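You operate a simulated robot arm through the tools that you are given. There is no shell and no other tool. Be economical: measure what you need, move in short steps, check, and stop when the job is done.

Carry out the task below with a simulated robot arm. There is one attempt and no reset: what you move stays moved.

JOB
Count the black weights on the top of the grey workbench, then put as many of the grey tins from the top of the grey workbench on top of the brown carton there. Put the red sign on the top of the grey workbench away on the board of the small wall shelf. Take the small blue reel and leave it on the manual. Put the battery with the latest date from the lower middle shelf of the grey rack on top of the grey carton. Fetch the white block and set it on the blue mat on the workbench. Shut the desk drawer. Take the black pouch and leave it on the top shelf of the grey rack. Any order will do. Set down upright: battery.

The check looks at the end state, three seconds after you hand in, the way a careful person would. Anything else that was tipped, shoved, dropped, spilled or broken makes it a failure.

ROBOT AND FRAMES
A 7-joint arm with a three-finger gripper on a trunk, on a base that drives. Base frame: it is fixed to the floor where the robot stands at the start and does not move with it; the origin is under the middle of the robot, x ahead of it, y to its left, z up; the surface under the hand at the start is at about z = 850. Units: mm, rad, N and s.
With the tool pointing down near the work surface it reaches from about 460 to 920 mm from the robot's upright axis, wherever it stands. Its first joint turns from -2.897 to 2.897 rad. Places, roughly: battery [3750, -1000, 500]; black pouch (10x8x4 cm) [3600, 1200, 900]; black weight [1000, 0, 750]; blue mat on the workbench [600, 400, 900]; board of the small wall shelf (14x30 cm) [2860, 2500, 1000]; carton [750, 250, 1000]; desk drawer [3600, -600, 800]; grey carton [1750, 2500, 1500]; grey tin [1000, -500, 750]; manual [3750, 500, 500]; red sign [500, -250, 1000]; small blue reel (10x10x6 cm) [3700, -1200, 1400]; top shelf of the grey rack [3800, -1200, 1400]; white block [3750, -1000, 500]. Payload 2.69 kg.
The TCP is the grasp point between the finger pads, 29 mm short of the fingertips. In the tool frame z runs along the fingers and y along their closing line. Largest opening 120 mm; the body of the gripper starts 78 mm behind the TCP.
Orientation is that of the tool frame in the base frame, as [roll, pitch, yaw] about the fixed x, y, z axes, in that order (R = Rz(yaw) Ry(pitch) Rx(roll)). With the fingers straight down and closing along the base's y, the tool's x points along the base's -x, its y along +y and its z along -z.

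CONTROLS
- The arm moves only by the tool nudge_tool. Its argument "rows" is a list of rows, each a list of 7 numbers: the shift along the tool's x, y, z in mm, then the turn, a rotation vector about the tool's x, y, z in rad, then the opening, from 0 (shut) to 1 (fully open). In form: [[tx, ty, tz, ax, ay, az, fingers], ...]. A call has 1 to 10 rows; each row is the pose to reach, as a shift and turn from the pose commanded when the call began, along the tool's axes at that moment. Each row takes 0.2 s and may step no farther than 50 mm and 0.15 rad from the row before; otherwise, or with a gripper value out of range, the whole call is refused. A pose out of reach is approached as far as the arm can. The call stops where the force on the tool passes 40 N (or 10 N more than at its start, if that is more) or the arm is blocked; 0.2 s more then pass. The fingers move at their own pace and stop on an object; they squeeze with about 28 N. The grip force told is the motor's: it shows also when the fingers shut on nothing. Time passes only in rows, and 0.2 s behind the last, so rows that repeat a pose let the fingers close. The reply holds the time, the measured pose of the TCP, the force on the tool along the base axes, the opening and the grip force, in the units named above and with some noise, with the torque about the TCP (base axes, N m) and any sound that the robot's microphone picked up, and new pictures: "pictures" is both (left out), scene, wrist or none.
- Cameras (640 x 400 px; columns grow to the right, rows downward): "scene" is now at [235.5, 32.4, 1331.4]; the picture's right is [0.34, -0.94, 0.00], its down [-0.57, -0.21, -0.79] and it looks along [0.74, 0.27, -0.61] (base axes); focal length 227 px, centre (320, 200). "wrist" rides on the gripper at [63, 0, -104] in the tool frame; the picture's right is [0.00, 1.00, 0.00], its down [-0.83, 0.00, -0.56] and it looks along [-0.56, 0.00, 0.83] (tool axes); focal length 275 px, centre (320, 200). There is no depth. A picture from a camera that has moved, and an enlarged one, comes with that camera's place and axes in the base frame and with its lens. The place of the scene camera against the robot may be out by one fixed shift of up to 18 mm in any direction.
- move_column(by): slides the trunk up (or, below 0, down) by that many mm; the arm and the scene camera ride with it, the base frame stays. It gives what a move gives, with no picture.
- base_move(legs): drives the robot by 1 to 6 legs, each [ahead, left, turn to the left] in mm, mm and rad, along the robot's own axes; the way and the turn of a leg run together, so that a leg with both is an arc; at most 1500 mm and 3.142 rad a leg. The arm and the cameras ride along, it lands a little off, and it stops where it bumps. It gives what a move gives, and a new picture of the scene camera.
- turn_head(pan, tilt): turns the head with the scene camera to pan (to the left, within 1.501 rad either way) and tilt (down, from -0.506 to 1.204), counted from straight ahead of the robot. It gives what a move gives, and a new picture of the scene camera.
- enlarge(camera, box): a new picture of the part [left, top, right, bottom] of that camera's present view, enlarged. No time passes.
- close_job(): hands the job in; it is judged then, once.

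Work in short steps. Places have to be worked out from the pictures, the camera data and where the tool is seen: move nearer, look again, correct. Check each grasp and each placing, and mend what went wrong. You have 217 turns and 260 pictures in all, those below and enlarged ones among them. Open the gripper and draw the arm clear of the work before you hand the job in, unless the task says otherwise; then end with one line.

The tools are called after "Call:" by a JSON object that holds its "fn" and its "kwargs". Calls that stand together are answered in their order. nudge_tool: Moves the arm, as the interface text tells. Its arguments: {"type":"object","properties":{"rows":{"type":"array","items":{"type":"array","items":{"type":"number"}}},"pictures":{"type":"string","enum":["both","scene","wrist","none"]}},"required":["rows"]} The other tools are called the same way: move_column (by) slides the trunk up or down; base_move (legs) drives the base; turn_head (pan, tilt) turns the head that bears the scene camera; enlarge (camera, box) takes an enlarged picture of a part of a camera's view; close_job () hands the job in.

At the start:

```text
time: 0.0
ee_pos: [572.7, 21.1, 1100.9]
orientation: [3.14, 0.001, 3.14]
ft_force: [0.1, 0.5, -0.3]
moment: [-0.03, 0.01, -0.02]
width: 119.9
finger_force: 0.2
trunk travel left (down, up): [-575.0, 38.0]
robot x, y, heading: [1.6, 2.2, -0.001]
head pan, tilt: [0.351, 0.658]
```

scene: 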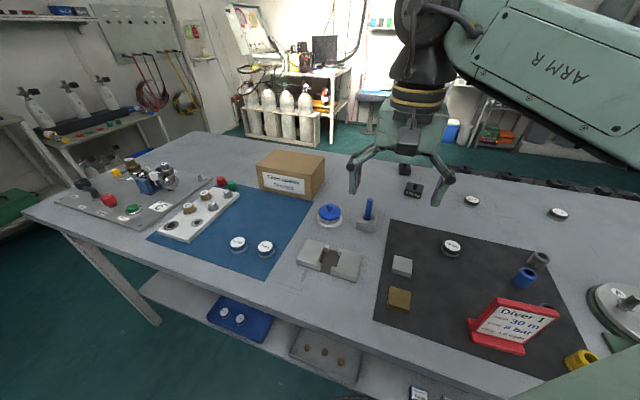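
wrist: 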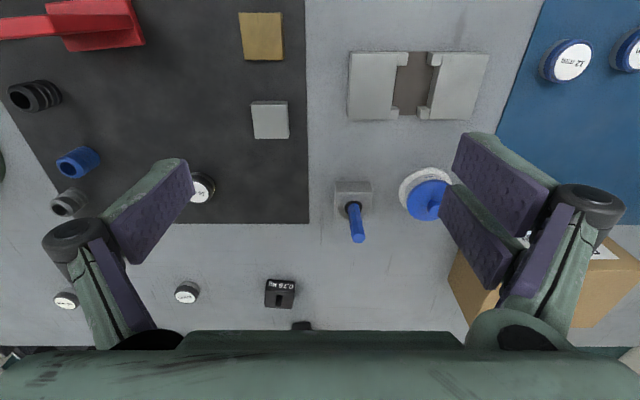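

The bench is in view with the carton, mat, red sign, tins and weights. I enlarge the right and left parts of the scene to identify things.

Call:
{"fn": "enlarge", "kwargs": {"camera": "scene", "box": [340, 140, 640, 400]}}

Call:
{"fn": "enlarge", "kwargs": {"camera": "scene", "box": [20, 130, 360, 380]}}

Call:
{"fn": "enlarge", "kwargs": {"camera": "wrist", "box": [0, 0, 400, 340]}}

```text
1.54 times, centred on (490, 270) of scene
camera zoom: at [235.5, 32.4, 1331.4], right [0.34, -0.94, 0.0], down [-0.57, -0.21, -0.79], along [0.74, 0.27, -0.61], focal length 349 px, centre (58, 92)
```

zoom: 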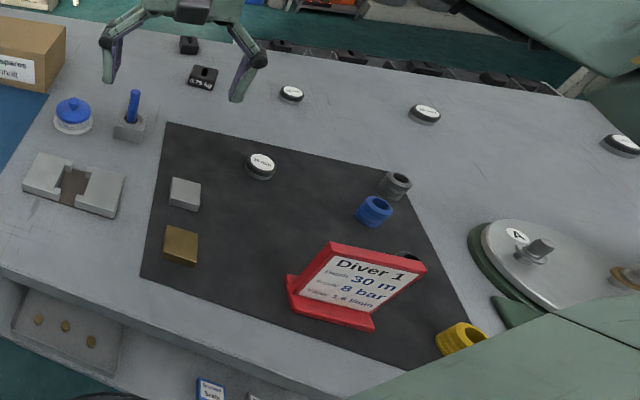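

```text
1.60 times, centred on (190, 255) of scene
camera zoom: at [235.5, 32.4, 1331.4], right [0.34, -0.94, 0.0], down [-0.57, -0.21, -0.79], along [0.74, 0.27, -0.61], focal length 363 px, centre (528, 112)
```

zoom: 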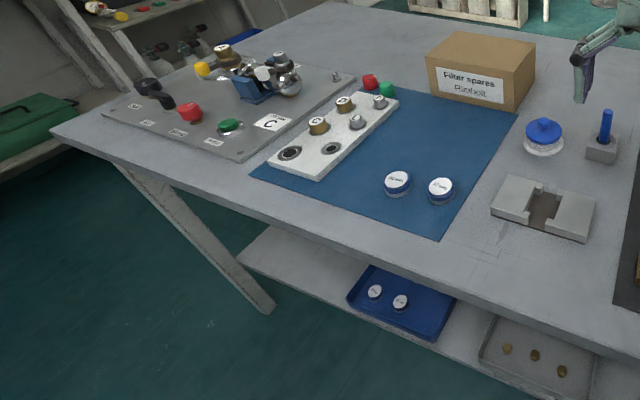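

```text
1.18 times, centred on (200, 170) of wrist
camera zoom: at [510.7, 19.4, 1205.7], right [0.0, 1.0, 0.0], down [0.83, 0.0, 0.56], along [0.56, 0.0, -0.83], focal length 324 px, centre (461, 235)
```

zoom: 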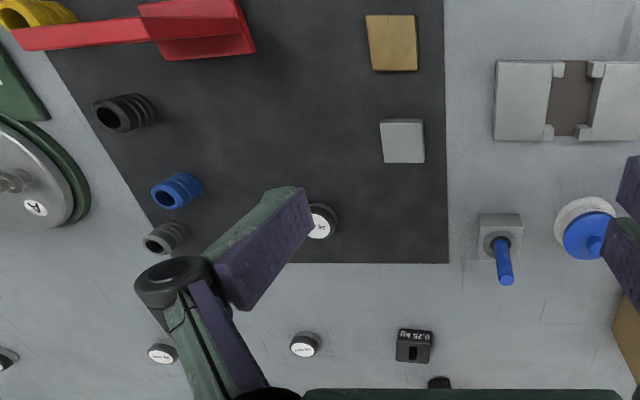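

Now I look around with the head to find hidden weights and the other stations.

Call:
{"fn": "turn_head", "kwargs": {"pan": 0, "tilt": 0.5}}

Call:
{"fn": "turn_head", "kwargs": {"pan": -0.7, "tilt": 0.5}}

Call:
{"fn": "turn_head", "kwargs": {"pan": 0.8, "tilt": 0.3}}

```text
time: 0.8
ee_pos: [574.0, 20.2, 1100.9]
orientation: [3.141, -0.001, -3.142]
ft_force: [-0.3, 1.1, 0.5]
moment: [-0.01, 0.01, -0.04]
width: 119.9
finger_force: 0.0
trunk travel left (down, up): [-575.0, 38.0]
robot x, y, heading: [1.3, 2.3, 0.0]
head pan, tilt: [0.0, 0.499]
camera scene: at [245.3, 2.8, 1345.5], right [0.0, -1.0, 0.0], down [-0.48, 0.0, -0.88], along [0.88, 0.0, -0.48], focal length 227 px, centre (320, 200)
```

scene: 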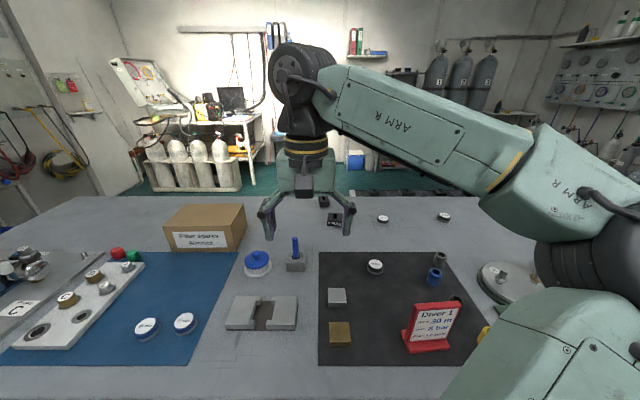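

```text
time: 1.9
ee_pos: [574.1, 19.3, 1101.5]
orientation: [3.141, 0.002, 3.141]
ft_force: [0.3, 0.9, -1.1]
moment: [0.0, 0.01, -0.02]
width: 119.8
finger_force: 0.1
trunk travel left (down, up): [-575.0, 38.0]
robot x, y, heading: [0.9, -0.3, -0.001]
head pan, tilt: [-0.7, 0.499]
camera scene: at [223.9, -55.9, 1345.6], right [-0.64, -0.77, 0.0], down [-0.37, 0.31, -0.88], along [0.67, -0.56, -0.48], focal length 227 px, centre (320, 200)
```

scene: 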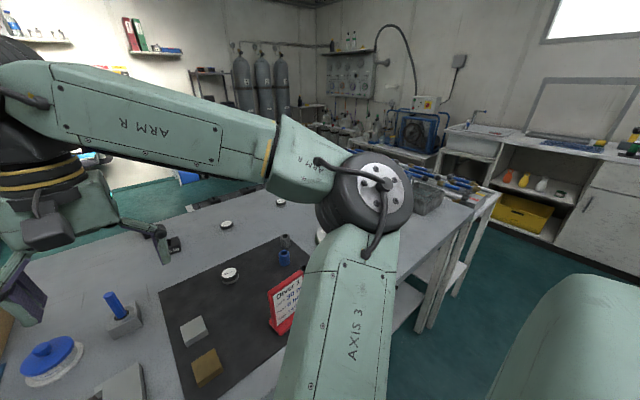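

```text
time: 3.5
ee_pos: [572.5, 20.4, 1102.2]
orientation: [3.142, 0.001, 3.141]
ft_force: [0.6, 0.1, -0.4]
moment: [-0.02, 0.01, 0.0]
width: 119.9
finger_force: 0.0
trunk travel left (down, up): [-575.0, 38.0]
robot x, y, heading: [1.5, 2.0, -0.002]
head pan, tilt: [0.799, 0.3]
camera scene: at [219.4, 69.6, 1364.0], right [0.72, -0.7, 0.0], down [-0.21, -0.21, -0.96], along [0.67, 0.68, -0.3], focal length 227 px, centre (320, 200)
```

scene: 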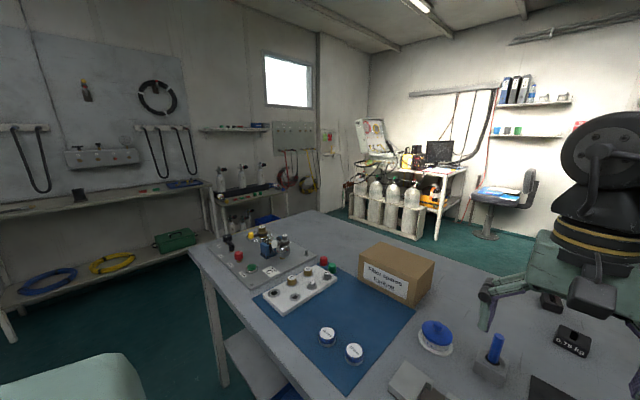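

I sweep the wrist camera over the right part of the bench to count and see weights and tins.

Call:
{"fn": "nudge_tool", "kwargs": {"rows": [[0, -48, 0, 0, 0, 0, 1], [0, -96, 0, 0, 0, 0, 1], [0, -144, 0, 0, 0, 0, 1], [0, -192, 0, 0, 0, 0, 1], [0, -240, 0, 0, 0, 0, 1], [0, -288, 0, 0, 0, 0, 1], [0, -336, 0, 0, 0, 0, 1], [0, -384, 0, 0, 0, 0, 1], [0, -432, 0, 0, 0, 0, 1], [0, -450, 0, 0, 0, 0, 1]]}}

Call:
{"fn": "turn_head", "kwargs": {"pan": 0.1, "tilt": 0.6}}

```text
time: 5.7
ee_pos: [567.9, -326.8, 1064.6]
orientation: [-3.14, 0.004, 3.136]
ft_force: [1.2, -0.5, 0.4]
moment: [-0.04, -0.05, -0.02]
width: 119.9
finger_force: 0.1
out of reach, approached as far as the arm can: row 7, 8, 9, 10
trunk travel left (down, up): [-575.0, 38.0]
robot x, y, heading: [2.6, -4.6, -0.001]
head pan, tilt: [0.799, 0.3]
camera scene: at [219.3, 70.0, 1364.0], right [0.72, -0.7, 0.0], down [-0.21, -0.21, -0.96], along [0.67, 0.68, -0.3], focal length 227 px, centre (320, 200)
camera wrist: at [503.8, -327.2, 1168.5], right [0.0, 1.0, 0.0], down [0.83, 0.0, 0.56], along [0.56, 0.0, -0.83], focal length 275 px, centre (320, 200)
```

scene: 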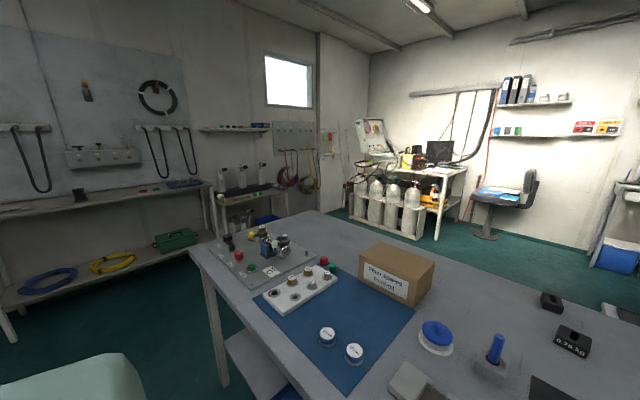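
wrist: 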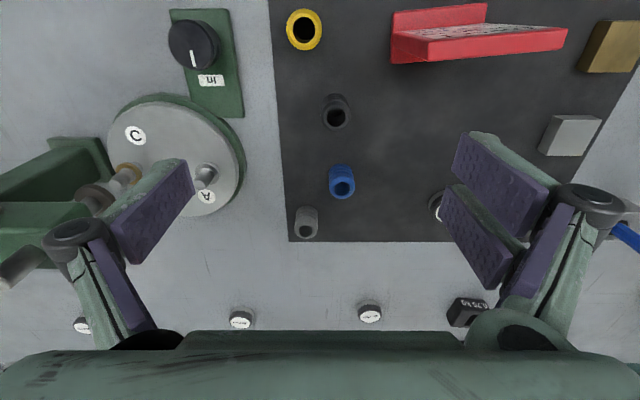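

```text
time: 6.8
ee_pos: [568.0, -327.1, 1063.4]
orientation: [3.141, 0.003, 3.136]
ft_force: [-0.2, 0.8, 0.1]
moment: [-0.02, -0.02, 0.02]
width: 120.0
finger_force: 0.1
trunk travel left (down, up): [-575.0, 38.0]
robot x, y, heading: [-0.9, -1.1, -0.002]
head pan, tilt: [0.099, 0.6]
camera scene: at [242.2, 11.5, 1336.5], right [0.1, -0.99, 0.0], down [-0.56, -0.06, -0.83], along [0.82, 0.08, -0.56], focal length 227 px, centre (320, 200)
```

scene: 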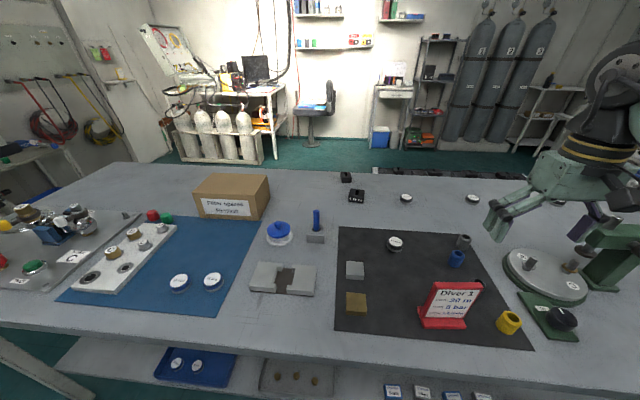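

Two weights visible near the back; the region behind the carton is hidden. I move the wrist camera over there.

Call:
{"fn": "nudge_tool", "kwargs": {"rows": [[0, 50, -10, 0, 0, 0, 1], [0, 100, -20, 0, 0, 0, 1], [0, 150, -30, 0, 0, 0, 1], [0, 200, -30, 0, 0, 0, 1], [0, 250, -30, 0, 0, 0, 1], [0, 300, -30, 0, 0, 0, 1], [0, 350, -30, 0, 0, 0, 1], [0, 400, -30, 0, 0, 0, 1], [0, 450, -30, 0, 0, 0, 1], [0, 490, -30, 0, 0, 0, 1]], "pictures": "none"}}

Call:
{"fn": "nudge_tool", "kwargs": {"rows": [[-40, 40, 0, 0, 0, 0, 1], [-80, 70, 0, 0, 0, 0, 1], [-120, 70, 0, 0, 0, 0, 1], [-160, 70, 0, 0, 0, 0, 1], [-180, 70, 0, 0, 0, 0, 1]], "pictures": "wrist"}}

```text
refused: row 1 steps farther than a row can; nothing moved
```

```text
refused: row 1 steps farther than a row can; nothing moved
```

Steps were over 50 mm; retry with smaller ones.

Call:
{"fn": "nudge_tool", "kwargs": {"rows": [[0, 48, -5, 0, 0, 0, 1], [0, 96, -10, 0, 0, 0, 1], [0, 144, -15, 0, 0, 0, 1], [0, 192, -20, 0, 0, 0, 1], [0, 240, -25, 0, 0, 0, 1], [0, 288, -30, 0, 0, 0, 1], [0, 336, -35, 0, 0, 0, 1], [0, 384, -40, 0, 0, 0, 1], [0, 432, -40, 0, 0, 0, 1], [0, 480, -40, 0, 0, 0, 1]], "pictures": "none"}}

Call:
{"fn": "nudge_tool", "kwargs": {"rows": [[-20, 45, 0, 0, 0, 0, 1], [-40, 90, 0, 0, 0, 0, 1], [-60, 135, 0, 0, 0, 0, 1], [-100, 160, 0, 0, 0, 0, 1], [-145, 170, 0, 0, 0, 0, 1], [-190, 170, 0, 0, 0, 0, 1]], "pictures": "wrist"}}

```text
time: 9.0
ee_pos: [566.1, 152.0, 1107.3]
orientation: [-3.142, 0.002, -3.141]
ft_force: [-0.2, -0.5, 0.4]
moment: [-0.02, 0.03, 0.02]
width: 120.0
finger_force: 0.0
trunk travel left (down, up): [-575.0, 38.0]
robot x, y, heading: [-2.8, -2.3, 0.004]
head pan, tilt: [0.099, 0.6]
```

```text
time: 10.4
ee_pos: [756.4, 319.8, 1109.4]
orientation: [3.141, 0.003, -3.141]
ft_force: [-0.3, -0.3, 0.6]
moment: [-0.03, -0.02, 0.02]
width: 119.9
finger_force: 0.1
trunk travel left (down, up): [-575.0, 38.0]
robot x, y, heading: [1.7, 0.4, 0.001]
head pan, tilt: [0.099, 0.6]
camera wrist: at [693.1, 318.6, 1212.9], right [-0.01, 1.0, 0.0], down [0.83, 0.01, 0.56], along [0.56, 0.0, -0.83], focal length 275 px, centre (320, 200)
```

wrist: 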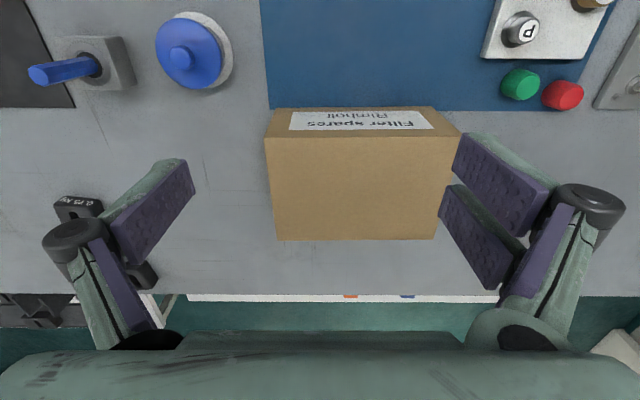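

A strip right behind the carton is still hidden, so I move the camera further ahead and higher.

Call:
{"fn": "nudge_tool", "kwargs": {"rows": [[-40, -20, -20, 0, 0, 0, 1], [-80, -40, -40, 0, 0, 0, 1], [-120, -40, -60, 0, 0, 0, 1], [-160, -40, -80, 0, 0, 0, 1]], "pictures": "wrist"}}

```text
time: 11.4
ee_pos: [801.2, 253.6, 1121.7]
orientation: [3.141, 0.001, -3.137]
ft_force: [-1.3, -0.4, 0.1]
moment: [-0.08, -0.04, 0.01]
width: 119.9
finger_force: 0.0
out of reach, approached as far as the arm can: row 1, 2, 3, 4
trunk travel left (down, up): [-575.0, 38.0]
robot x, y, heading: [-2.2, -2.6, 0.001]
head pan, tilt: [0.099, 0.6]
camera wrist: at [738.1, 252.9, 1225.1], right [-0.01, 1.0, 0.0], down [0.83, 0.01, 0.56], along [0.56, 0.0, -0.83], focal length 275 px, centre (320, 200)
```

wrist: 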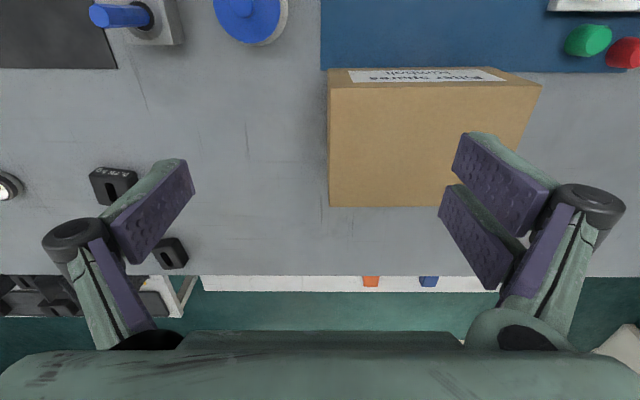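

The strip hidden behind the carton is too thin to settle now; I'll check it when driving past the back. Now to the red sign: move the wrist camera over it.

Call:
{"fn": "nudge_tool", "kwargs": {"rows": [[30, -39, 0, 0, 0, 0, 1], [60, -78, 0, 0, 0, 0, 1], [90, -117, 0, 0, 0, 0, 1], [120, -156, 0, 0, 0, 0, 1], [150, -195, 0, 0, 0, 0, 1], [180, -234, 0, 0, 0, 0, 1], [210, -273, 0, 0, 0, 0, 1], [240, -312, 0, 0, 0, 0, 1], [270, -351, 0, 0, 0, 0, 1], [300, -390, 0, 0, 0, 0, 1]], "pictures": "none"}}

Call:
{"fn": "nudge_tool", "kwargs": {"rows": [[20, -40, 10, 0, 0, 0, 1], [20, -80, 30, 0, 0, 0, 1], [30, -80, 60, 0, 0, 0, 1]], "pictures": "both"}}

```text
time: 13.6
ee_pos: [499.3, -141.1, 1112.9]
orientation: [3.105, -0.007, -3.127]
ft_force: [0.1, 0.1, 0.4]
moment: [-0.01, -0.04, -0.03]
width: 120.2
finger_force: 0.0
trunk travel left (down, up): [-575.0, 38.0]
robot x, y, heading: [2.9, 0.7, -0.0]
head pan, tilt: [0.099, 0.6]
```

```text
time: 14.4
ee_pos: [468.1, -222.3, 1060.1]
orientation: [-3.141, 0.002, 3.141]
ft_force: [-0.1, -0.1, 0.7]
moment: [0.0, 0.01, -0.01]
width: 119.7
finger_force: 0.0
trunk travel left (down, up): [-575.0, 38.0]
robot x, y, heading: [-0.7, 2.1, -0.002]
head pan, tilt: [0.099, 0.6]
camera scene: at [242.3, 11.5, 1336.5], right [0.1, -1.0, 0.0], down [-0.56, -0.06, -0.83], along [0.82, 0.08, -0.56], focal length 227 px, centre (320, 200)
camera wrist: at [404.5, -223.6, 1164.8], right [0.0, 1.0, 0.0], down [0.83, 0.0, 0.56], along [0.56, 0.0, -0.83], focal length 275 px, centre (320, 200)
```

scene: 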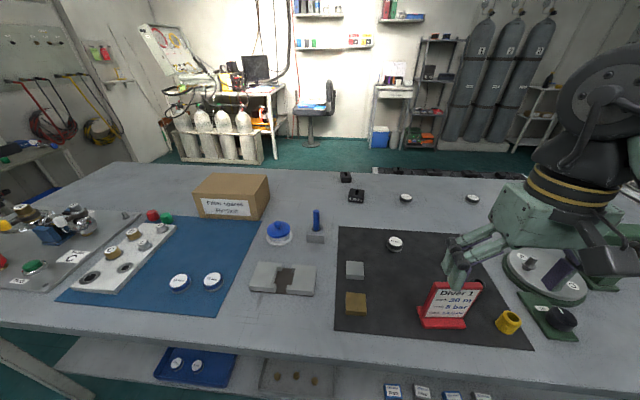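
wrist: 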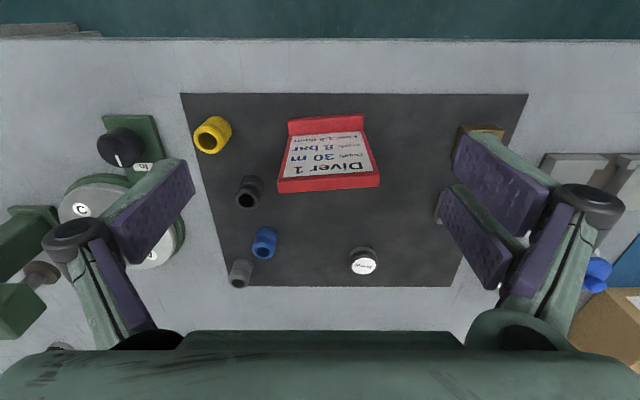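

The sign is about 80–90 mm wide, centred near (518, -215), nearly upright. I'll move above it, with a small yaw, and grasp across its width, stopping partway to look.

Call:
{"fn": "nudge_tool", "kwargs": {"rows": [[-25, 7, 25, 0, 0, -0.05, 1], [-50, 7, 50, 0, 0, -0.05, 1], [-50, 7, 80, 0, 0, -0.05, 1]], "pictures": "both"}}

```text
time: 15.2
ee_pos: [520.1, -211.1, 980.0]
orientation: [3.14, 0.0, -3.093]
ft_force: [0.8, 0.1, -0.4]
moment: [0.0, 0.05, 0.01]
width: 119.9
finger_force: 0.0
trunk travel left (down, up): [-575.0, 38.0]
robot x, y, heading: [-0.6, -1.4, -0.001]
head pan, tilt: [0.099, 0.6]
camera scene: at [242.3, 11.4, 1336.5], right [0.1, -1.0, 0.0], down [-0.56, -0.06, -0.83], along [0.82, 0.08, -0.56], focal length 227 px, centre (320, 200)
camera wrist: at [457.3, -215.5, 1084.6], right [-0.05, 1.0, 0.0], down [0.83, 0.05, 0.56], along [0.56, 0.03, -0.83], focal length 275 px, centre (320, 200)
```

scene: 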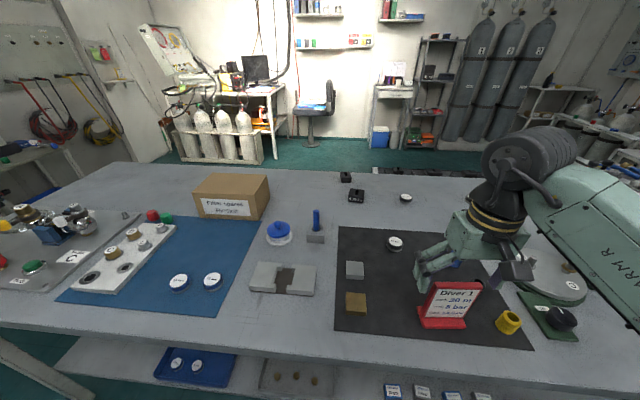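
wrist: 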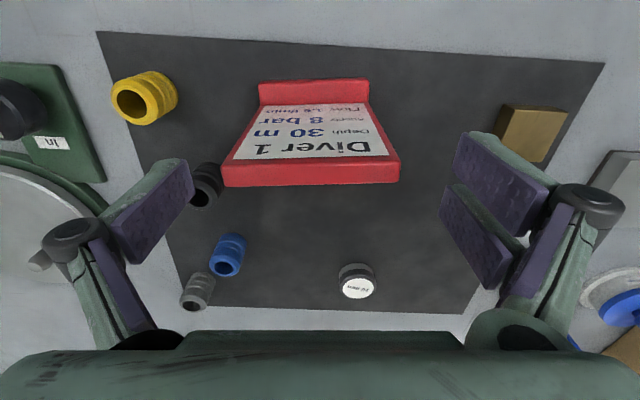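

Top edge is at about z 963, x 530, centre y ≈ -216. I descend to z ≈ 920 with a small sideways correction and close.

Call:
{"fn": "nudge_tool", "kwargs": {"rows": [[0, -5, 30, 0, 0, 0, 1], [-1, -5, 60, 0, 0, 0, 1], [-1, -5, 60, 0, 0, 0, 0.5], [-1, -5, 60, 0, 0, 0, 0.5], [-1, -5, 60, 0, 0, 0, 0.5], [-1, -5, 60, 0, 0, 0, 0.5]], "pictures": "both"}}

```text
time: 16.6
ee_pos: [520.6, -215.8, 920.6]
orientation: [-3.141, 0.003, -3.094]
ft_force: [1.9, -4.6, 9.7]
moment: [-0.1, 0.0, 0.02]
width: 92.0
finger_force: 28.0
trunk travel left (down, up): [-575.0, 38.0]
robot x, y, heading: [-2.8, -1.5, -0.001]
head pan, tilt: [0.099, 0.6]
camera scene: at [241.9, 11.3, 1336.7], right [0.1, -1.0, 0.0], down [-0.56, -0.06, -0.83], along [0.82, 0.08, -0.56], focal length 227 px, centre (320, 200)
camera wrist: at [456.7, -219.5, 1025.1], right [-0.05, 1.0, 0.0], down [0.83, 0.04, 0.56], along [0.56, 0.03, -0.83], focal length 275 px, centre (320, 200)
```

scene: 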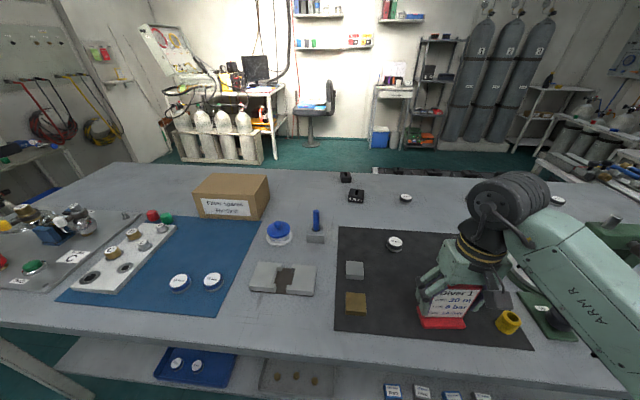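
wrist: 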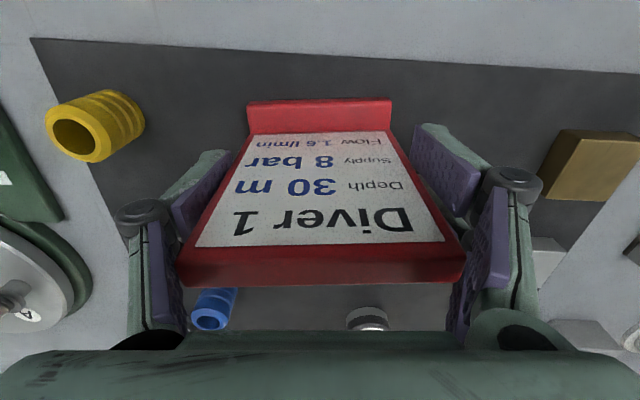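

Gripped at 92 mm with 28 N. Lift straight up.

Call:
{"fn": "nudge_tool", "kwargs": {"rows": [[0, 0, -20, 0, 0, 0, 0.5], [0, 0, -60, 0, 0, 0, 0.5], [0, 0, -110, 0, 0, 0, 0.5], [0, 0, -160, 0, 0, 0, 0.5], [0, 0, -200, 0, 0, 0, 0.5]], "pictures": "wrist"}}

Call:
{"fn": "turn_head", "kwargs": {"pan": 1.2, "tilt": 0.2}}

```text
time: 17.8
ee_pos: [520.0, -226.6, 1109.9]
orientation: [3.073, 0.007, -3.087]
ft_force: [1.5, -0.9, -0.5]
moment: [0.02, -0.01, 0.02]
width: 84.7
finger_force: 27.7
trunk travel left (down, up): [-575.0, 38.0]
robot x, y, heading: [-0.4, -1.5, 0.003]
head pan, tilt: [0.099, 0.6]
camera wrist: at [456.5, -238.0, 1213.9], right [-0.06, 1.0, 0.07], down [0.83, 0.01, 0.56], along [0.56, 0.09, -0.83], focal length 275 px, centre (320, 200)
```

wrist: 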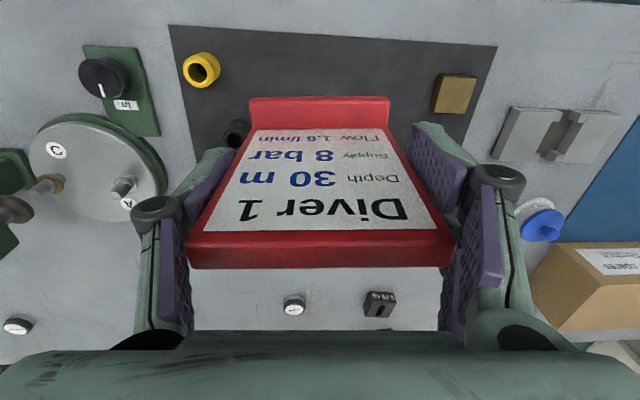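

```text
time: 19.1
ee_pos: [518.1, -226.7, 1111.8]
orientation: [3.075, 0.012, -3.088]
ft_force: [0.4, -0.3, -1.1]
moment: [0.03, 0.03, 0.05]
width: 84.5
finger_force: 28.0
trunk travel left (down, up): [-575.0, 38.0]
robot x, y, heading: [-1.0, 0.4, -0.001]
head pan, tilt: [1.201, 0.201]
camera scene: at [188.1, 89.5, 1373.2], right [0.93, -0.36, 0.0], down [-0.07, -0.19, -0.98], along [0.35, 0.91, -0.2], focal length 227 px, centre (320, 200)
```

scene: 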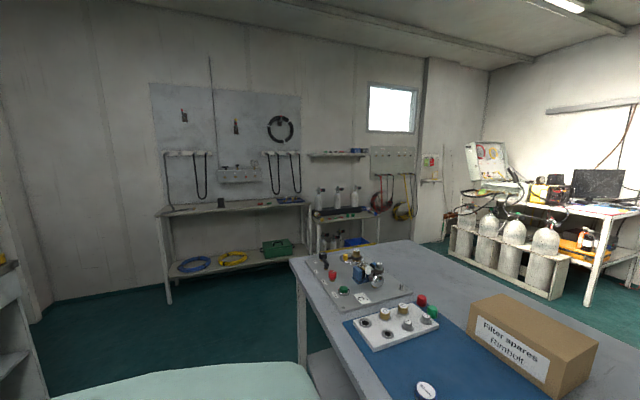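

I enlarge to see the wall shelves.

Call:
{"fn": "enlarge", "kwargs": {"camera": "scene", "box": [290, 110, 470, 225]}}

```text
3.48 times, centred on (380, 168) of scene
camera zoom: at [188.1, 89.5, 1373.2], right [0.93, -0.36, 0.0], down [-0.07, -0.19, -0.98], along [0.35, 0.91, -0.2], focal length 789 px, centre (111, 313)
```

zoom: 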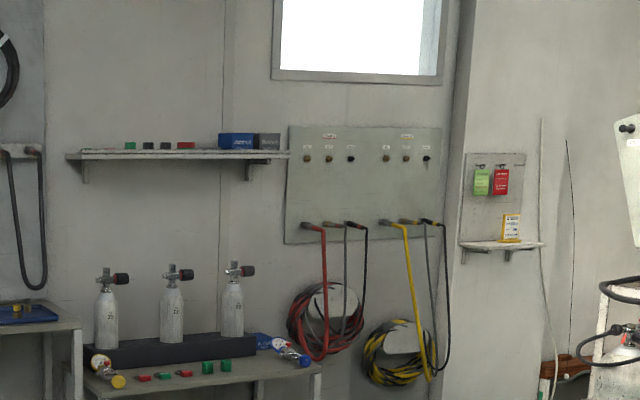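

The small board with a yellow sign is at about (2860, 2500, 990); grey carton on the upper shelf next to a blue one. I raise the trunk and drive left around the bench, then look.

Call:
{"fn": "move_column", "kwargs": {"by": 36}}

Call:
{"fn": "base_move", "kwargs": {"legs": [[-120, 0, 0], [0, 1500, 0], [0, 120, 0]]}}

Call:
{"fn": "turn_head", "kwargs": {"pan": 0.3, "tilt": 0.4}}

```text
time: 19.9
ee_pos: [516.7, -227.6, 1147.5]
orientation: [3.075, 0.013, -3.092]
ft_force: [-0.5, -0.4, -1.2]
moment: [0.0, 0.03, -0.03]
width: 84.7
finger_force: 28.0
trunk travel left (down, up): [-611.0, 2.0]
robot x, y, heading: [0.7, -2.5, 0.003]
head pan, tilt: [1.201, 0.201]
```

```text
time: 33.6
ee_pos: [410.1, 1372.6, 1149.1]
orientation: [3.075, 0.013, -3.121]
ft_force: [-0.5, 0.0, -0.7]
moment: [-0.03, -0.01, -0.03]
width: 84.4
finger_force: 28.4
trunk travel left (down, up): [-611.0, 2.0]
robot x, y, heading: [-98.4, 1613.8, -0.026]
head pan, tilt: [1.201, 0.201]
camera scene: at [89.4, 1697.6, 1409.2], right [0.92, -0.39, 0.0], down [-0.08, -0.18, -0.98], along [0.38, 0.9, -0.2], focal length 227 px, centre (320, 200)
```

scene: 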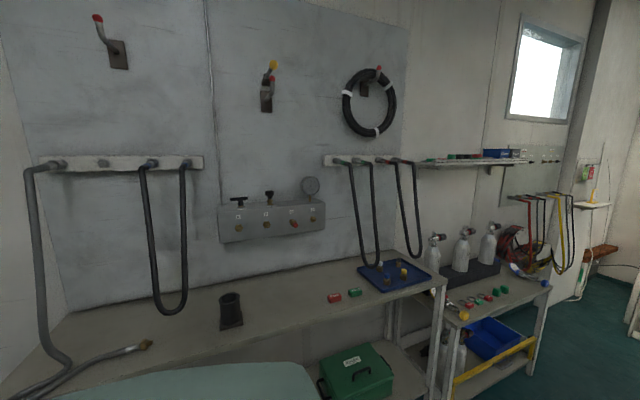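

```text
time: 34.9
ee_pos: [409.9, 1370.8, 1147.3]
orientation: [3.069, 0.015, -3.119]
ft_force: [-0.5, 0.4, -0.6]
moment: [-0.05, -0.01, -0.01]
width: 84.3
finger_force: 28.0
trunk travel left (down, up): [-611.0, 2.0]
robot x, y, heading: [-100.7, 1610.4, -0.026]
head pan, tilt: [0.3, 0.4]
camera scene: at [142.5, 1636.3, 1390.7], right [0.27, -0.96, 0.0], down [-0.37, -0.1, -0.92], along [0.89, 0.25, -0.39], focal length 227 px, centre (320, 200)
```

scene: 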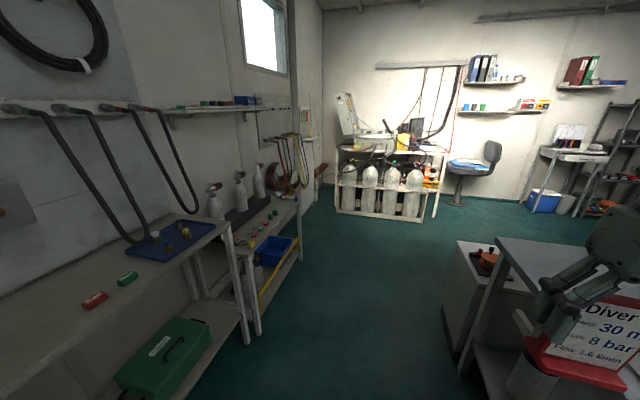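

Corridor is clear. Drive along it towards the small shelf to about (2450, 1800) and turn toward it.

Call:
{"fn": "base_move", "kwargs": {"legs": [[1500, 0, 0.026], [1050, 180, 0], [0, 0, 1.05]]}}

Call:
{"fn": "turn_head", "kwargs": {"pan": 0.05, "tilt": 0.45}}

```text
time: 50.0
ee_pos: [2880.2, 2067.9, 1147.3]
orientation: [3.071, 0.014, -2.056]
ft_force: [-0.6, -0.4, -0.8]
moment: [-0.01, -0.03, 0.01]
width: 84.3
finger_force: 28.2
trunk travel left (down, up): [-611.0, 2.0]
robot x, y, heading: [2417.8, 1739.0, 1.035]
head pan, tilt: [0.3, 0.4]
camera scene: at [2519.5, 1965.7, 1390.7], right [0.97, -0.23, 0.0], down [-0.09, -0.38, -0.92], along [0.21, 0.9, -0.39], focal length 227 px, centre (320, 200)
```

scene: 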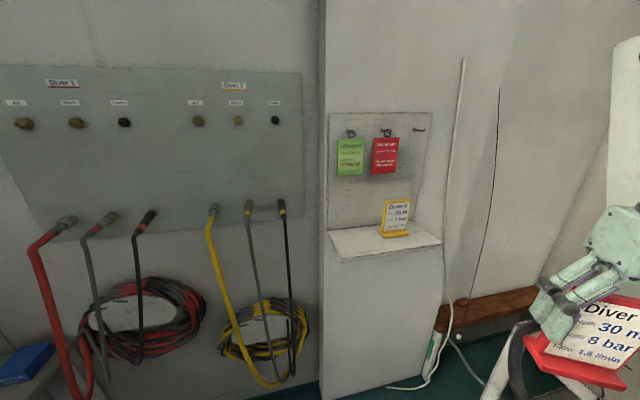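

```text
time: 50.7
ee_pos: [2879.4, 2067.2, 1146.5]
orientation: [3.069, 0.013, -2.055]
ft_force: [-0.3, 0.4, -1.0]
moment: [0.02, -0.02, 0.01]
width: 84.6
finger_force: 28.4
trunk travel left (down, up): [-611.0, 2.0]
robot x, y, heading: [2420.4, 1739.5, 1.034]
head pan, tilt: [0.051, 0.45]
camera scene: at [2540.7, 1956.9, 1386.0], right [0.89, -0.46, 0.0], down [-0.2, -0.39, -0.9], along [0.42, 0.8, -0.44], focal length 227 px, centre (320, 200)
```

scene: 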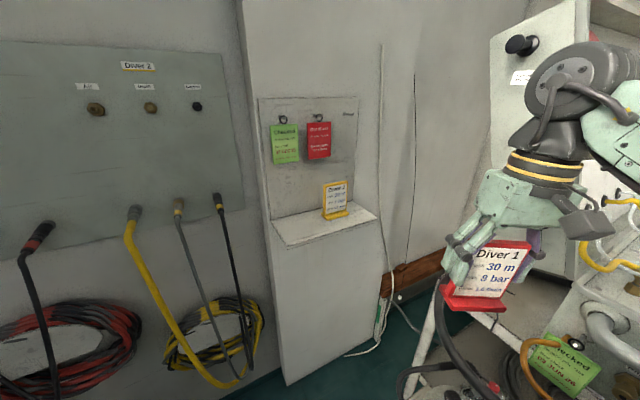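

Board spans x 2682–2982, y 2412–2552, z ≈ 1022, with a yellow sign at x ≈ 2885. I aim for the free left part at (2755, 2455): first approach to y ≈ 2330 with the yaw aligned.

Call:
{"fn": "nudge_tool", "kwargs": {"rows": [[-25, 33, -3, 0.01, 0, -0.07, 0.5], [-50, 66, -6, 0.02, 0, -0.14, 0.5], [-75, 99, -9, 0.03, 0.01, -0.21, 0.5], [-100, 132, -12, 0.04, 0.01, -0.28, 0.5], [-125, 165, -15, 0.05, 0.01, -0.35, 0.5], [-150, 198, -18, 0.05, 0.01, -0.42, 0.5], [-175, 232, -18, 0.05, 0.01, -0.485, 0.5]], "pictures": "both"}}

```text
time: 52.3
ee_pos: [2758.5, 2329.5, 1183.9]
orientation: [3.132, 0.023, -1.569]
ft_force: [-0.5, 0.4, -0.3]
moment: [0.01, -0.03, 0.01]
width: 84.4
finger_force: 28.2
trunk travel left (down, up): [-611.0, 2.0]
robot x, y, heading: [2420.5, 1735.4, 1.036]
head pan, tilt: [0.051, 0.45]
camera scene: at [2540.4, 1957.5, 1385.9], right [0.89, -0.46, 0.0], down [-0.2, -0.39, -0.9], along [0.42, 0.8, -0.44], focal length 227 px, centre (320, 200)
camera wrist: at [2759.7, 2263.5, 1287.5], right [-1.0, -0.01, 0.01], down [0.0, 0.82, 0.57], along [-0.01, 0.57, -0.82], focal length 275 px, centre (320, 200)
```

scene: 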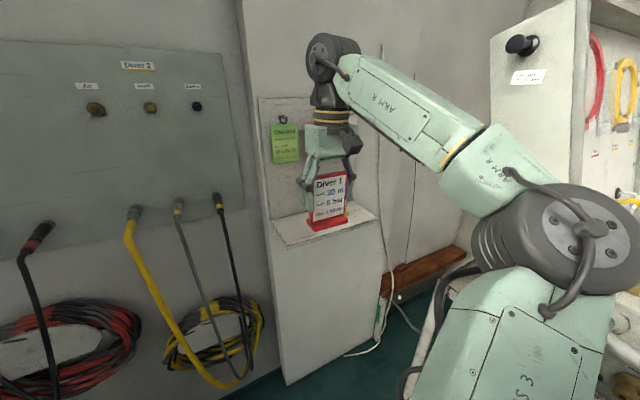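
wrist: 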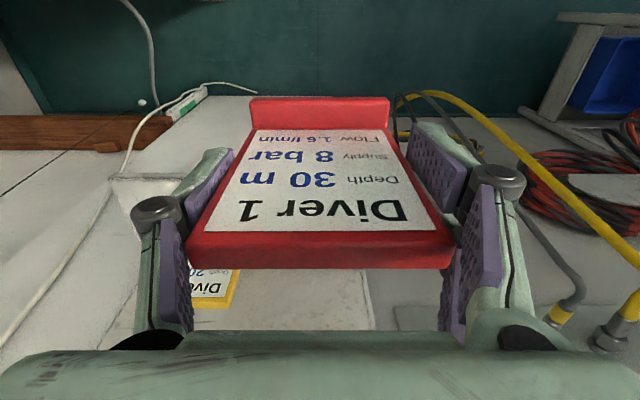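

Alignment is good; board's front edge shows at y ≈ 2417. I move in to y ≈ 2462 at a height where the sign's base still clears the board.

Call:
{"fn": "nudge_tool", "kwargs": {"rows": [[-45, 0, 5, 0.005, 0.02, 0, 0.5], [-90, 0, 15, 0.01, 0.023, 0, 0.5], [-132, 0, 30, 0.01, 0.023, 0, 0.5], [-132, 0, 40, 0.01, 0.023, 0, 0.5]], "pictures": "both"}}

```text
time: 53.3
ee_pos: [2755.6, 2464.3, 1147.6]
orientation: [-3.141, 0.002, -1.57]
ft_force: [-0.1, 0.0, -0.9]
moment: [0.0, 0.03, -0.03]
width: 84.8
finger_force: 27.9
trunk travel left (down, up): [-611.0, 2.0]
robot x, y, heading: [2423.4, 1737.6, 1.036]
head pan, tilt: [0.051, 0.45]
camera scene: at [2540.9, 1956.7, 1386.1], right [0.89, -0.46, 0.0], down [-0.2, -0.39, -0.9], along [0.42, 0.8, -0.44], focal length 227 px, centre (320, 200)
camera wrist: at [2756.1, 2400.2, 1252.7], right [-1.0, 0.0, 0.0], down [0.0, 0.83, 0.56], along [0.0, 0.56, -0.83], focal length 275 px, centre (320, 200)
```

scene: 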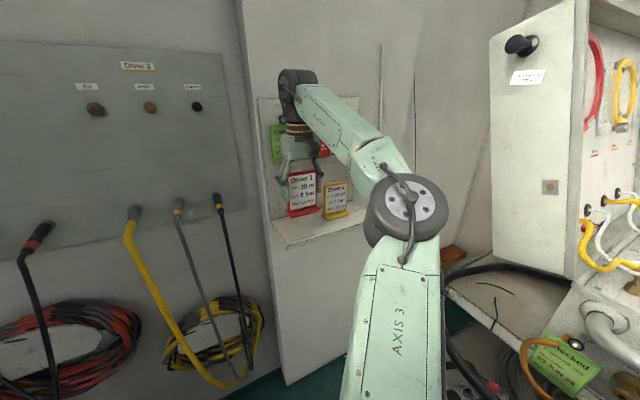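
wrist: 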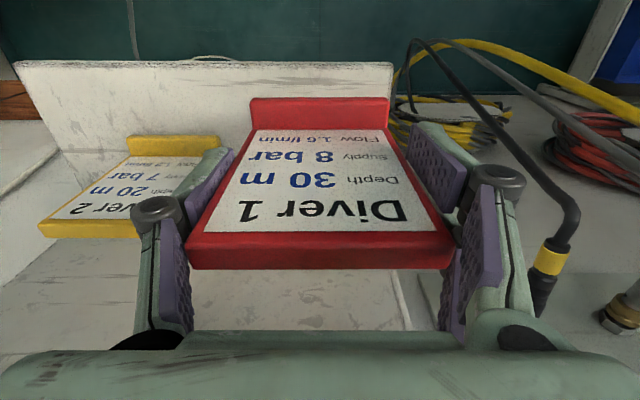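

Board's left end shows at x ≈ 2700 and front at y ≈ 2431, so I shift 16 mm right and 12 mm deeper, then lower 30 mm.

Call:
{"fn": "nudge_tool", "kwargs": {"rows": [[-12, -16, 5, 0, 0, 0, 0.5], [-12, -16, 20, 0, 0, 0, 0.5], [-12, -16, 32, 0, 0, 0, 0.5], [-12, -16, 32, 0, 0, 0, 0.5]], "pictures": "both"}}

```text
time: 54.3
ee_pos: [2772.1, 2475.1, 1112.2]
orientation: [-3.14, 0.0, -1.572]
ft_force: [0.1, -0.2, -0.7]
moment: [0.0, 0.0, 0.0]
width: 84.4
finger_force: 27.6
out of reach, approached as far as the arm can: row 1, 2
trunk travel left (down, up): [-611.0, 2.0]
robot x, y, heading: [2420.1, 1737.9, 1.039]
head pan, tilt: [0.051, 0.45]
camera scene: at [2540.8, 1956.9, 1386.0], right [0.89, -0.46, 0.0], down [-0.2, -0.39, -0.9], along [0.42, 0.8, -0.44], focal length 227 px, centre (320, 200)
camera wrist: at [2772.7, 2410.2, 1217.8], right [-1.0, 0.0, 0.0], down [0.0, 0.83, 0.56], along [0.0, 0.56, -0.83], focal length 275 px, centre (320, 200)
```

scene: 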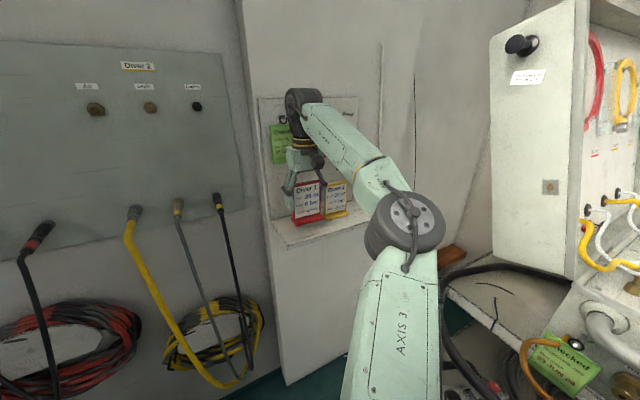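
wrist: 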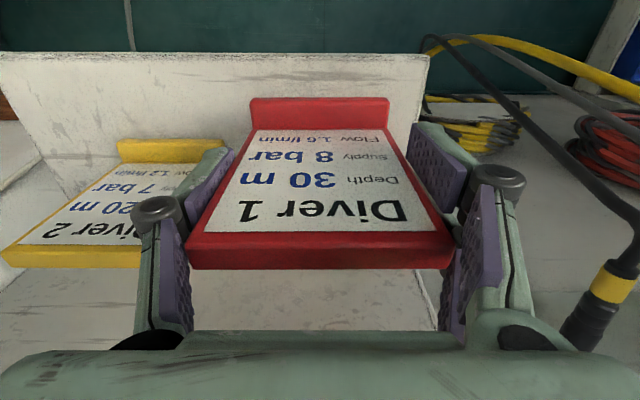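

About 33 mm to go. Lower 24 mm then in small steps and watch the force.

Call:
{"fn": "nudge_tool", "kwargs": {"rows": [[0, 0, 12, 0, 0, 0, 0.5], [0, 0, 22, 0, 0, 0, 0.5], [0, 0, 24, 0, 0, 0, 0.5], [0, 0, 26, 0, 0, 0, 0.5], [0, 0, 28, 0, 0, 0, 0.5], [0, 0, 29, 0, 0, 0, 0.5], [0, 0, 30, 0, 0, 0, 0.5]], "pictures": "scene"}}

Call:
{"fn": "enlarge", "kwargs": {"camera": "scene", "box": [250, 140, 400, 260]}}

```text
time: 55.9
ee_pos: [2772.6, 2473.2, 1085.2]
orientation: [3.14, 0.001, -1.571]
ft_force: [0.5, -0.4, -1.0]
moment: [0.01, 0.01, 0.01]
width: 84.3
finger_force: 27.7
trunk travel left (down, up): [-611.0, 2.0]
robot x, y, heading: [2420.1, 1740.2, 1.039]
head pan, tilt: [0.051, 0.45]
camera scene: at [2540.8, 1956.9, 1386.0], right [0.89, -0.46, 0.0], down [-0.2, -0.39, -0.9], along [0.42, 0.8, -0.44], focal length 227 px, centre (320, 200)
```

scene: 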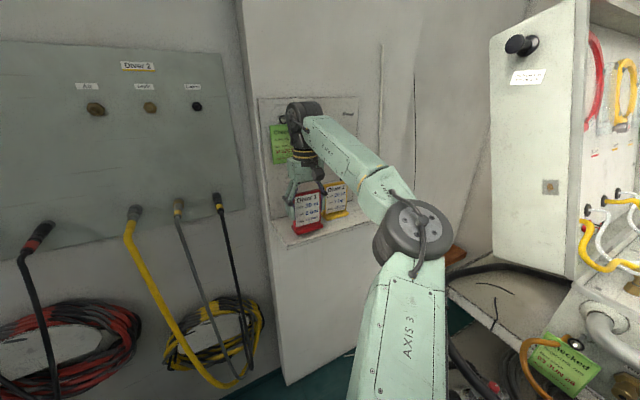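

```text
3.33 times, centred on (325, 200) of scene
camera zoom: at [2540.8, 1956.9, 1386.0], right [0.89, -0.46, 0.0], down [-0.2, -0.39, -0.9], along [0.42, 0.8, -0.44], focal length 756 px, centre (303, 200)
```

zoom: 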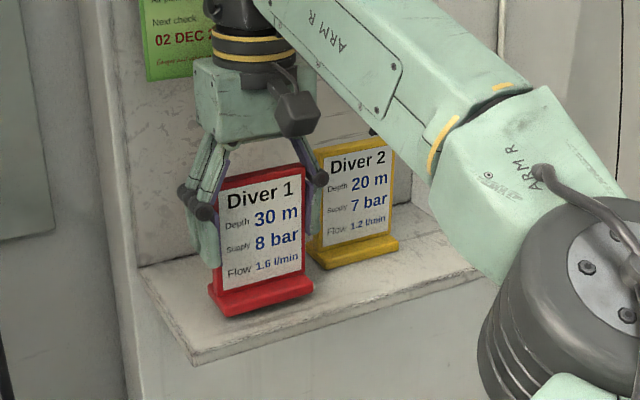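

Nearly down but no contact yet. I lower in 2 mm steps until contact.

Call:
{"fn": "nudge_tool", "kwargs": {"rows": [[0, 0, 2, 0, 0, 0, 0.5], [0, 0, 4, 0, 0, 0, 0.5], [0, 0, 6, 0, 0, 0, 0.5], [0, 0, 8, 0, 0, 0, 0.5], [0, 0, 9, 0, 0, 0, 0.5]], "pictures": "none"}}

```text
time: 57.1
ee_pos: [2772.8, 2474.9, 1075.5]
orientation: [3.14, 0.001, -1.57]
ft_force: [0.0, 0.1, -0.9]
moment: [-0.01, 0.01, 0.02]
width: 84.3
finger_force: 28.1
trunk travel left (down, up): [-611.0, 2.0]
robot x, y, heading: [2422.7, 1737.6, 1.037]
head pan, tilt: [0.051, 0.45]
```

Call:
{"fn": "nudge_tool", "kwargs": {"rows": [[0, 0, 2, 0, 0, 0, 0.5], [0, 0, 4, 0, 0, 0, 0.5], [0, 0, 6, 0, 0, 0, 0.5], [0, 0, 8, 0, 0, 0, 0.5]], "pictures": "wrist"}}

Call:
{"fn": "enlarge", "kwargs": {"camera": "scene", "box": [250, 140, 400, 260]}}

```text
time: 58.1
ee_pos: [2772.5, 2473.1, 1073.2]
orientation: [-3.139, 0.007, -1.57]
ft_force: [6.3, 7.0, 37.3]
moment: [-0.02, -0.16, 0.07]
width: 85.0
finger_force: 28.0
trunk travel left (down, up): [-611.0, 2.0]
robot x, y, heading: [2421.9, 1740.3, 1.04]
head pan, tilt: [0.051, 0.45]
camera wrist: at [2772.5, 2408.8, 1177.7], right [-1.0, 0.0, 0.0], down [0.0, 0.83, 0.56], along [0.0, 0.56, -0.83], focal length 275 px, centre (320, 200)
```

wrist: 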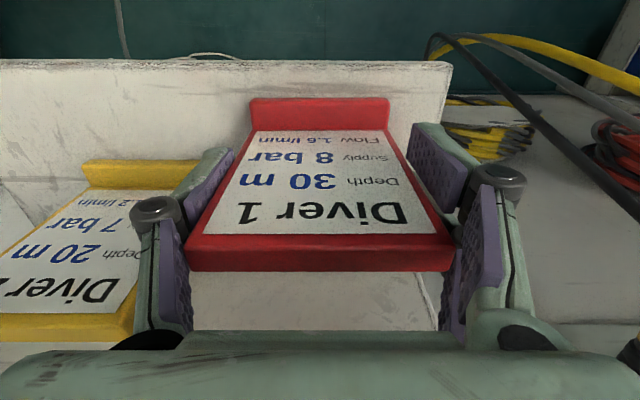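

```text
3.33 times, centred on (325, 200) of scene
camera zoom: at [2539.9, 1954.2, 1387.2], right [0.89, -0.46, 0.0], down [-0.2, -0.38, -0.9], along [0.42, 0.8, -0.43], focal length 756 px, centre (303, 200)
```

zoom: 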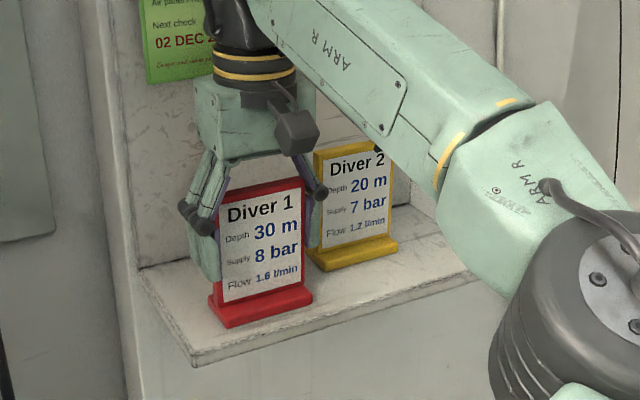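

Contact at 37 N: sign is down on the board. Relieve 2 mm, open a little, and rise.

Call:
{"fn": "nudge_tool", "kwargs": {"rows": [[0, 0, -4, 0, 0, 0, 0.5], [0, 0, -4, 0, 0, 0, 0.85], [0, 0, -4, 0, 0, 0, 0.85], [0, 0, -4, 0, 0, 0, 0.85], [0, 0, -4, 0, 0, 0, 0.85]], "pictures": "wrist"}}

```text
time: 59.3
ee_pos: [2772.8, 2473.7, 1072.7]
orientation: [3.14, 0.0, -1.572]
ft_force: [0.4, 0.5, -0.5]
moment: [0.0, 0.0, 0.0]
width: 101.9
finger_force: 0.0
trunk travel left (down, up): [-611.0, 2.0]
robot x, y, heading: [2421.6, 1738.2, 1.034]
head pan, tilt: [0.051, 0.45]
camera wrist: at [2773.4, 2410.6, 1177.0], right [-1.0, -0.01, 0.0], down [0.0, 0.83, 0.56], along [0.0, 0.56, -0.83], focal length 275 px, centre (320, 200)
```

wrist: 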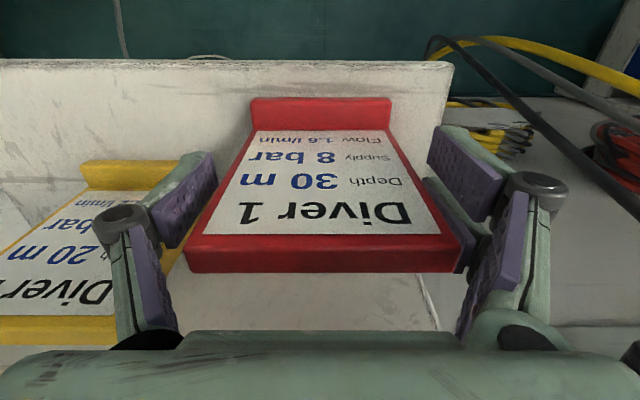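

Released. Rise straight up and retract.

Call:
{"fn": "nudge_tool", "kwargs": {"rows": [[0, 0, -40, 0, 0, 0, 0.85], [0, 0, -85, 0, 0, 0, 0.85], [30, 0, -115, 0, 0, 0, 0.85], [75, 0, -115, 0, 0, 0, 0.85], [120, 0, -115, 0, 0, 0, 0.85], [165, 0, -115, 0, 0, 0, 0.85]], "pictures": "scene"}}

```text
time: 60.7
ee_pos: [2773.6, 2308.3, 1185.2]
orientation: [3.139, 0.006, -1.569]
ft_force: [-0.2, 0.2, -0.8]
moment: [0.0, -0.04, 0.02]
width: 101.9
finger_force: 0.1
out of reach, approached as far as the arm can: row 2, 3, 4, 5, 6
trunk travel left (down, up): [-611.0, 2.0]
robot x, y, heading: [2417.5, 1739.8, 1.037]
head pan, tilt: [0.051, 0.45]
camera scene: at [2540.7, 1956.1, 1386.2], right [0.89, -0.46, 0.0], down [-0.2, -0.38, -0.9], along [0.42, 0.8, -0.43], focal length 227 px, centre (320, 200)
```

scene: 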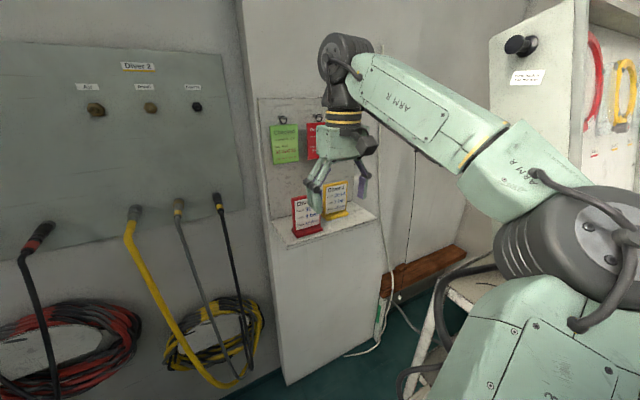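

Sign stands well. I retract the arm nearer, back off, and turn toward the far wall to look at the desk and the pouch.

Call:
{"fn": "nudge_tool", "kwargs": {"rows": [[42, 24, 0, 0, 0, 0, 0.85], [84, 48, 0, 0, 0, 0, 0.85], [126, 72, 0, 0, 0, 0, 0.85], [155, 90, 0, 0, 0, 0, 0.85]], "pictures": "none"}}

Call:
{"fn": "base_move", "kwargs": {"legs": [[-350, 0, 0], [0, 0, -1.037]]}}

Call:
{"fn": "turn_head", "kwargs": {"pan": 0.0, "tilt": 0.25}}

```text
time: 61.7
ee_pos: [2680.5, 2157.2, 1179.5]
orientation: [3.131, -0.001, -1.547]
ft_force: [-1.1, -0.7, 0.2]
moment: [-0.01, 0.0, 0.04]
width: 102.2
finger_force: 0.1
trunk travel left (down, up): [-611.0, 2.0]
robot x, y, heading: [2421.3, 1739.4, 1.035]
head pan, tilt: [0.051, 0.45]
```

```text
time: 66.7
ee_pos: [2735.6, 1422.5, 1181.7]
orientation: [3.123, 0.005, -2.593]
ft_force: [0.8, -0.3, 0.8]
moment: [0.0, -0.01, -0.02]
width: 102.3
finger_force: 0.0
trunk travel left (down, up): [-611.0, 2.0]
robot x, y, heading: [2244.7, 1437.4, 0.004]
head pan, tilt: [0.051, 0.45]
camera scene: at [2488.7, 1443.5, 1386.0], right [0.05, -1.0, 0.0], down [-0.43, -0.02, -0.9], along [0.9, 0.05, -0.44], focal length 227 px, centre (320, 200)
```

scene: 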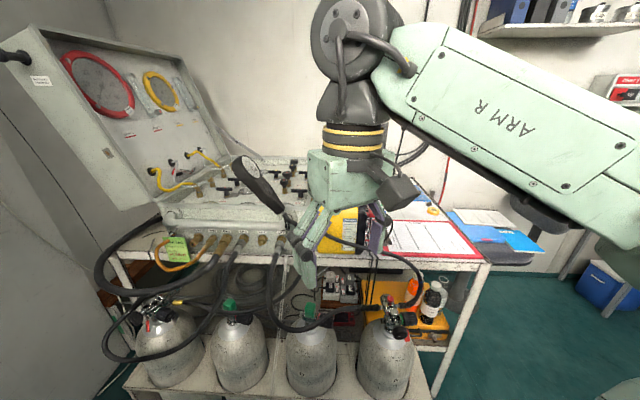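

```text
time: 67.4
ee_pos: [2735.8, 1420.9, 1180.8]
orientation: [3.121, 0.006, -2.59]
ft_force: [-0.7, 0.8, -0.3]
moment: [0.01, 0.01, 0.01]
width: 101.9
finger_force: 0.1
trunk travel left (down, up): [-611.0, 2.0]
robot x, y, heading: [2243.2, 1435.8, 0.006]
head pan, tilt: [0.0, 0.25]
camera scene: at [2490.4, 1439.0, 1404.6], right [0.0, -1.0, 0.0], down [-0.25, 0.0, -0.97], along [0.97, 0.0, -0.25], focal length 227 px, centre (320, 200)
```

scene: 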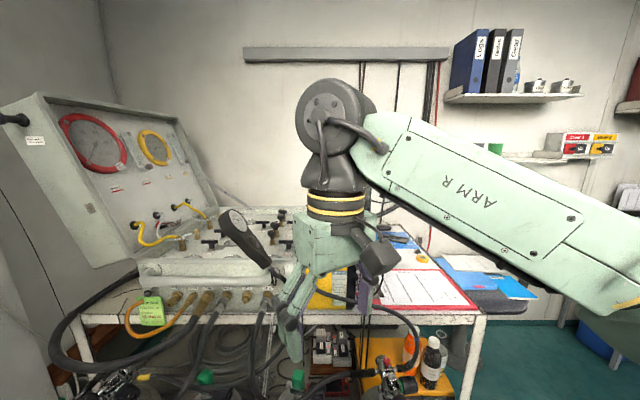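

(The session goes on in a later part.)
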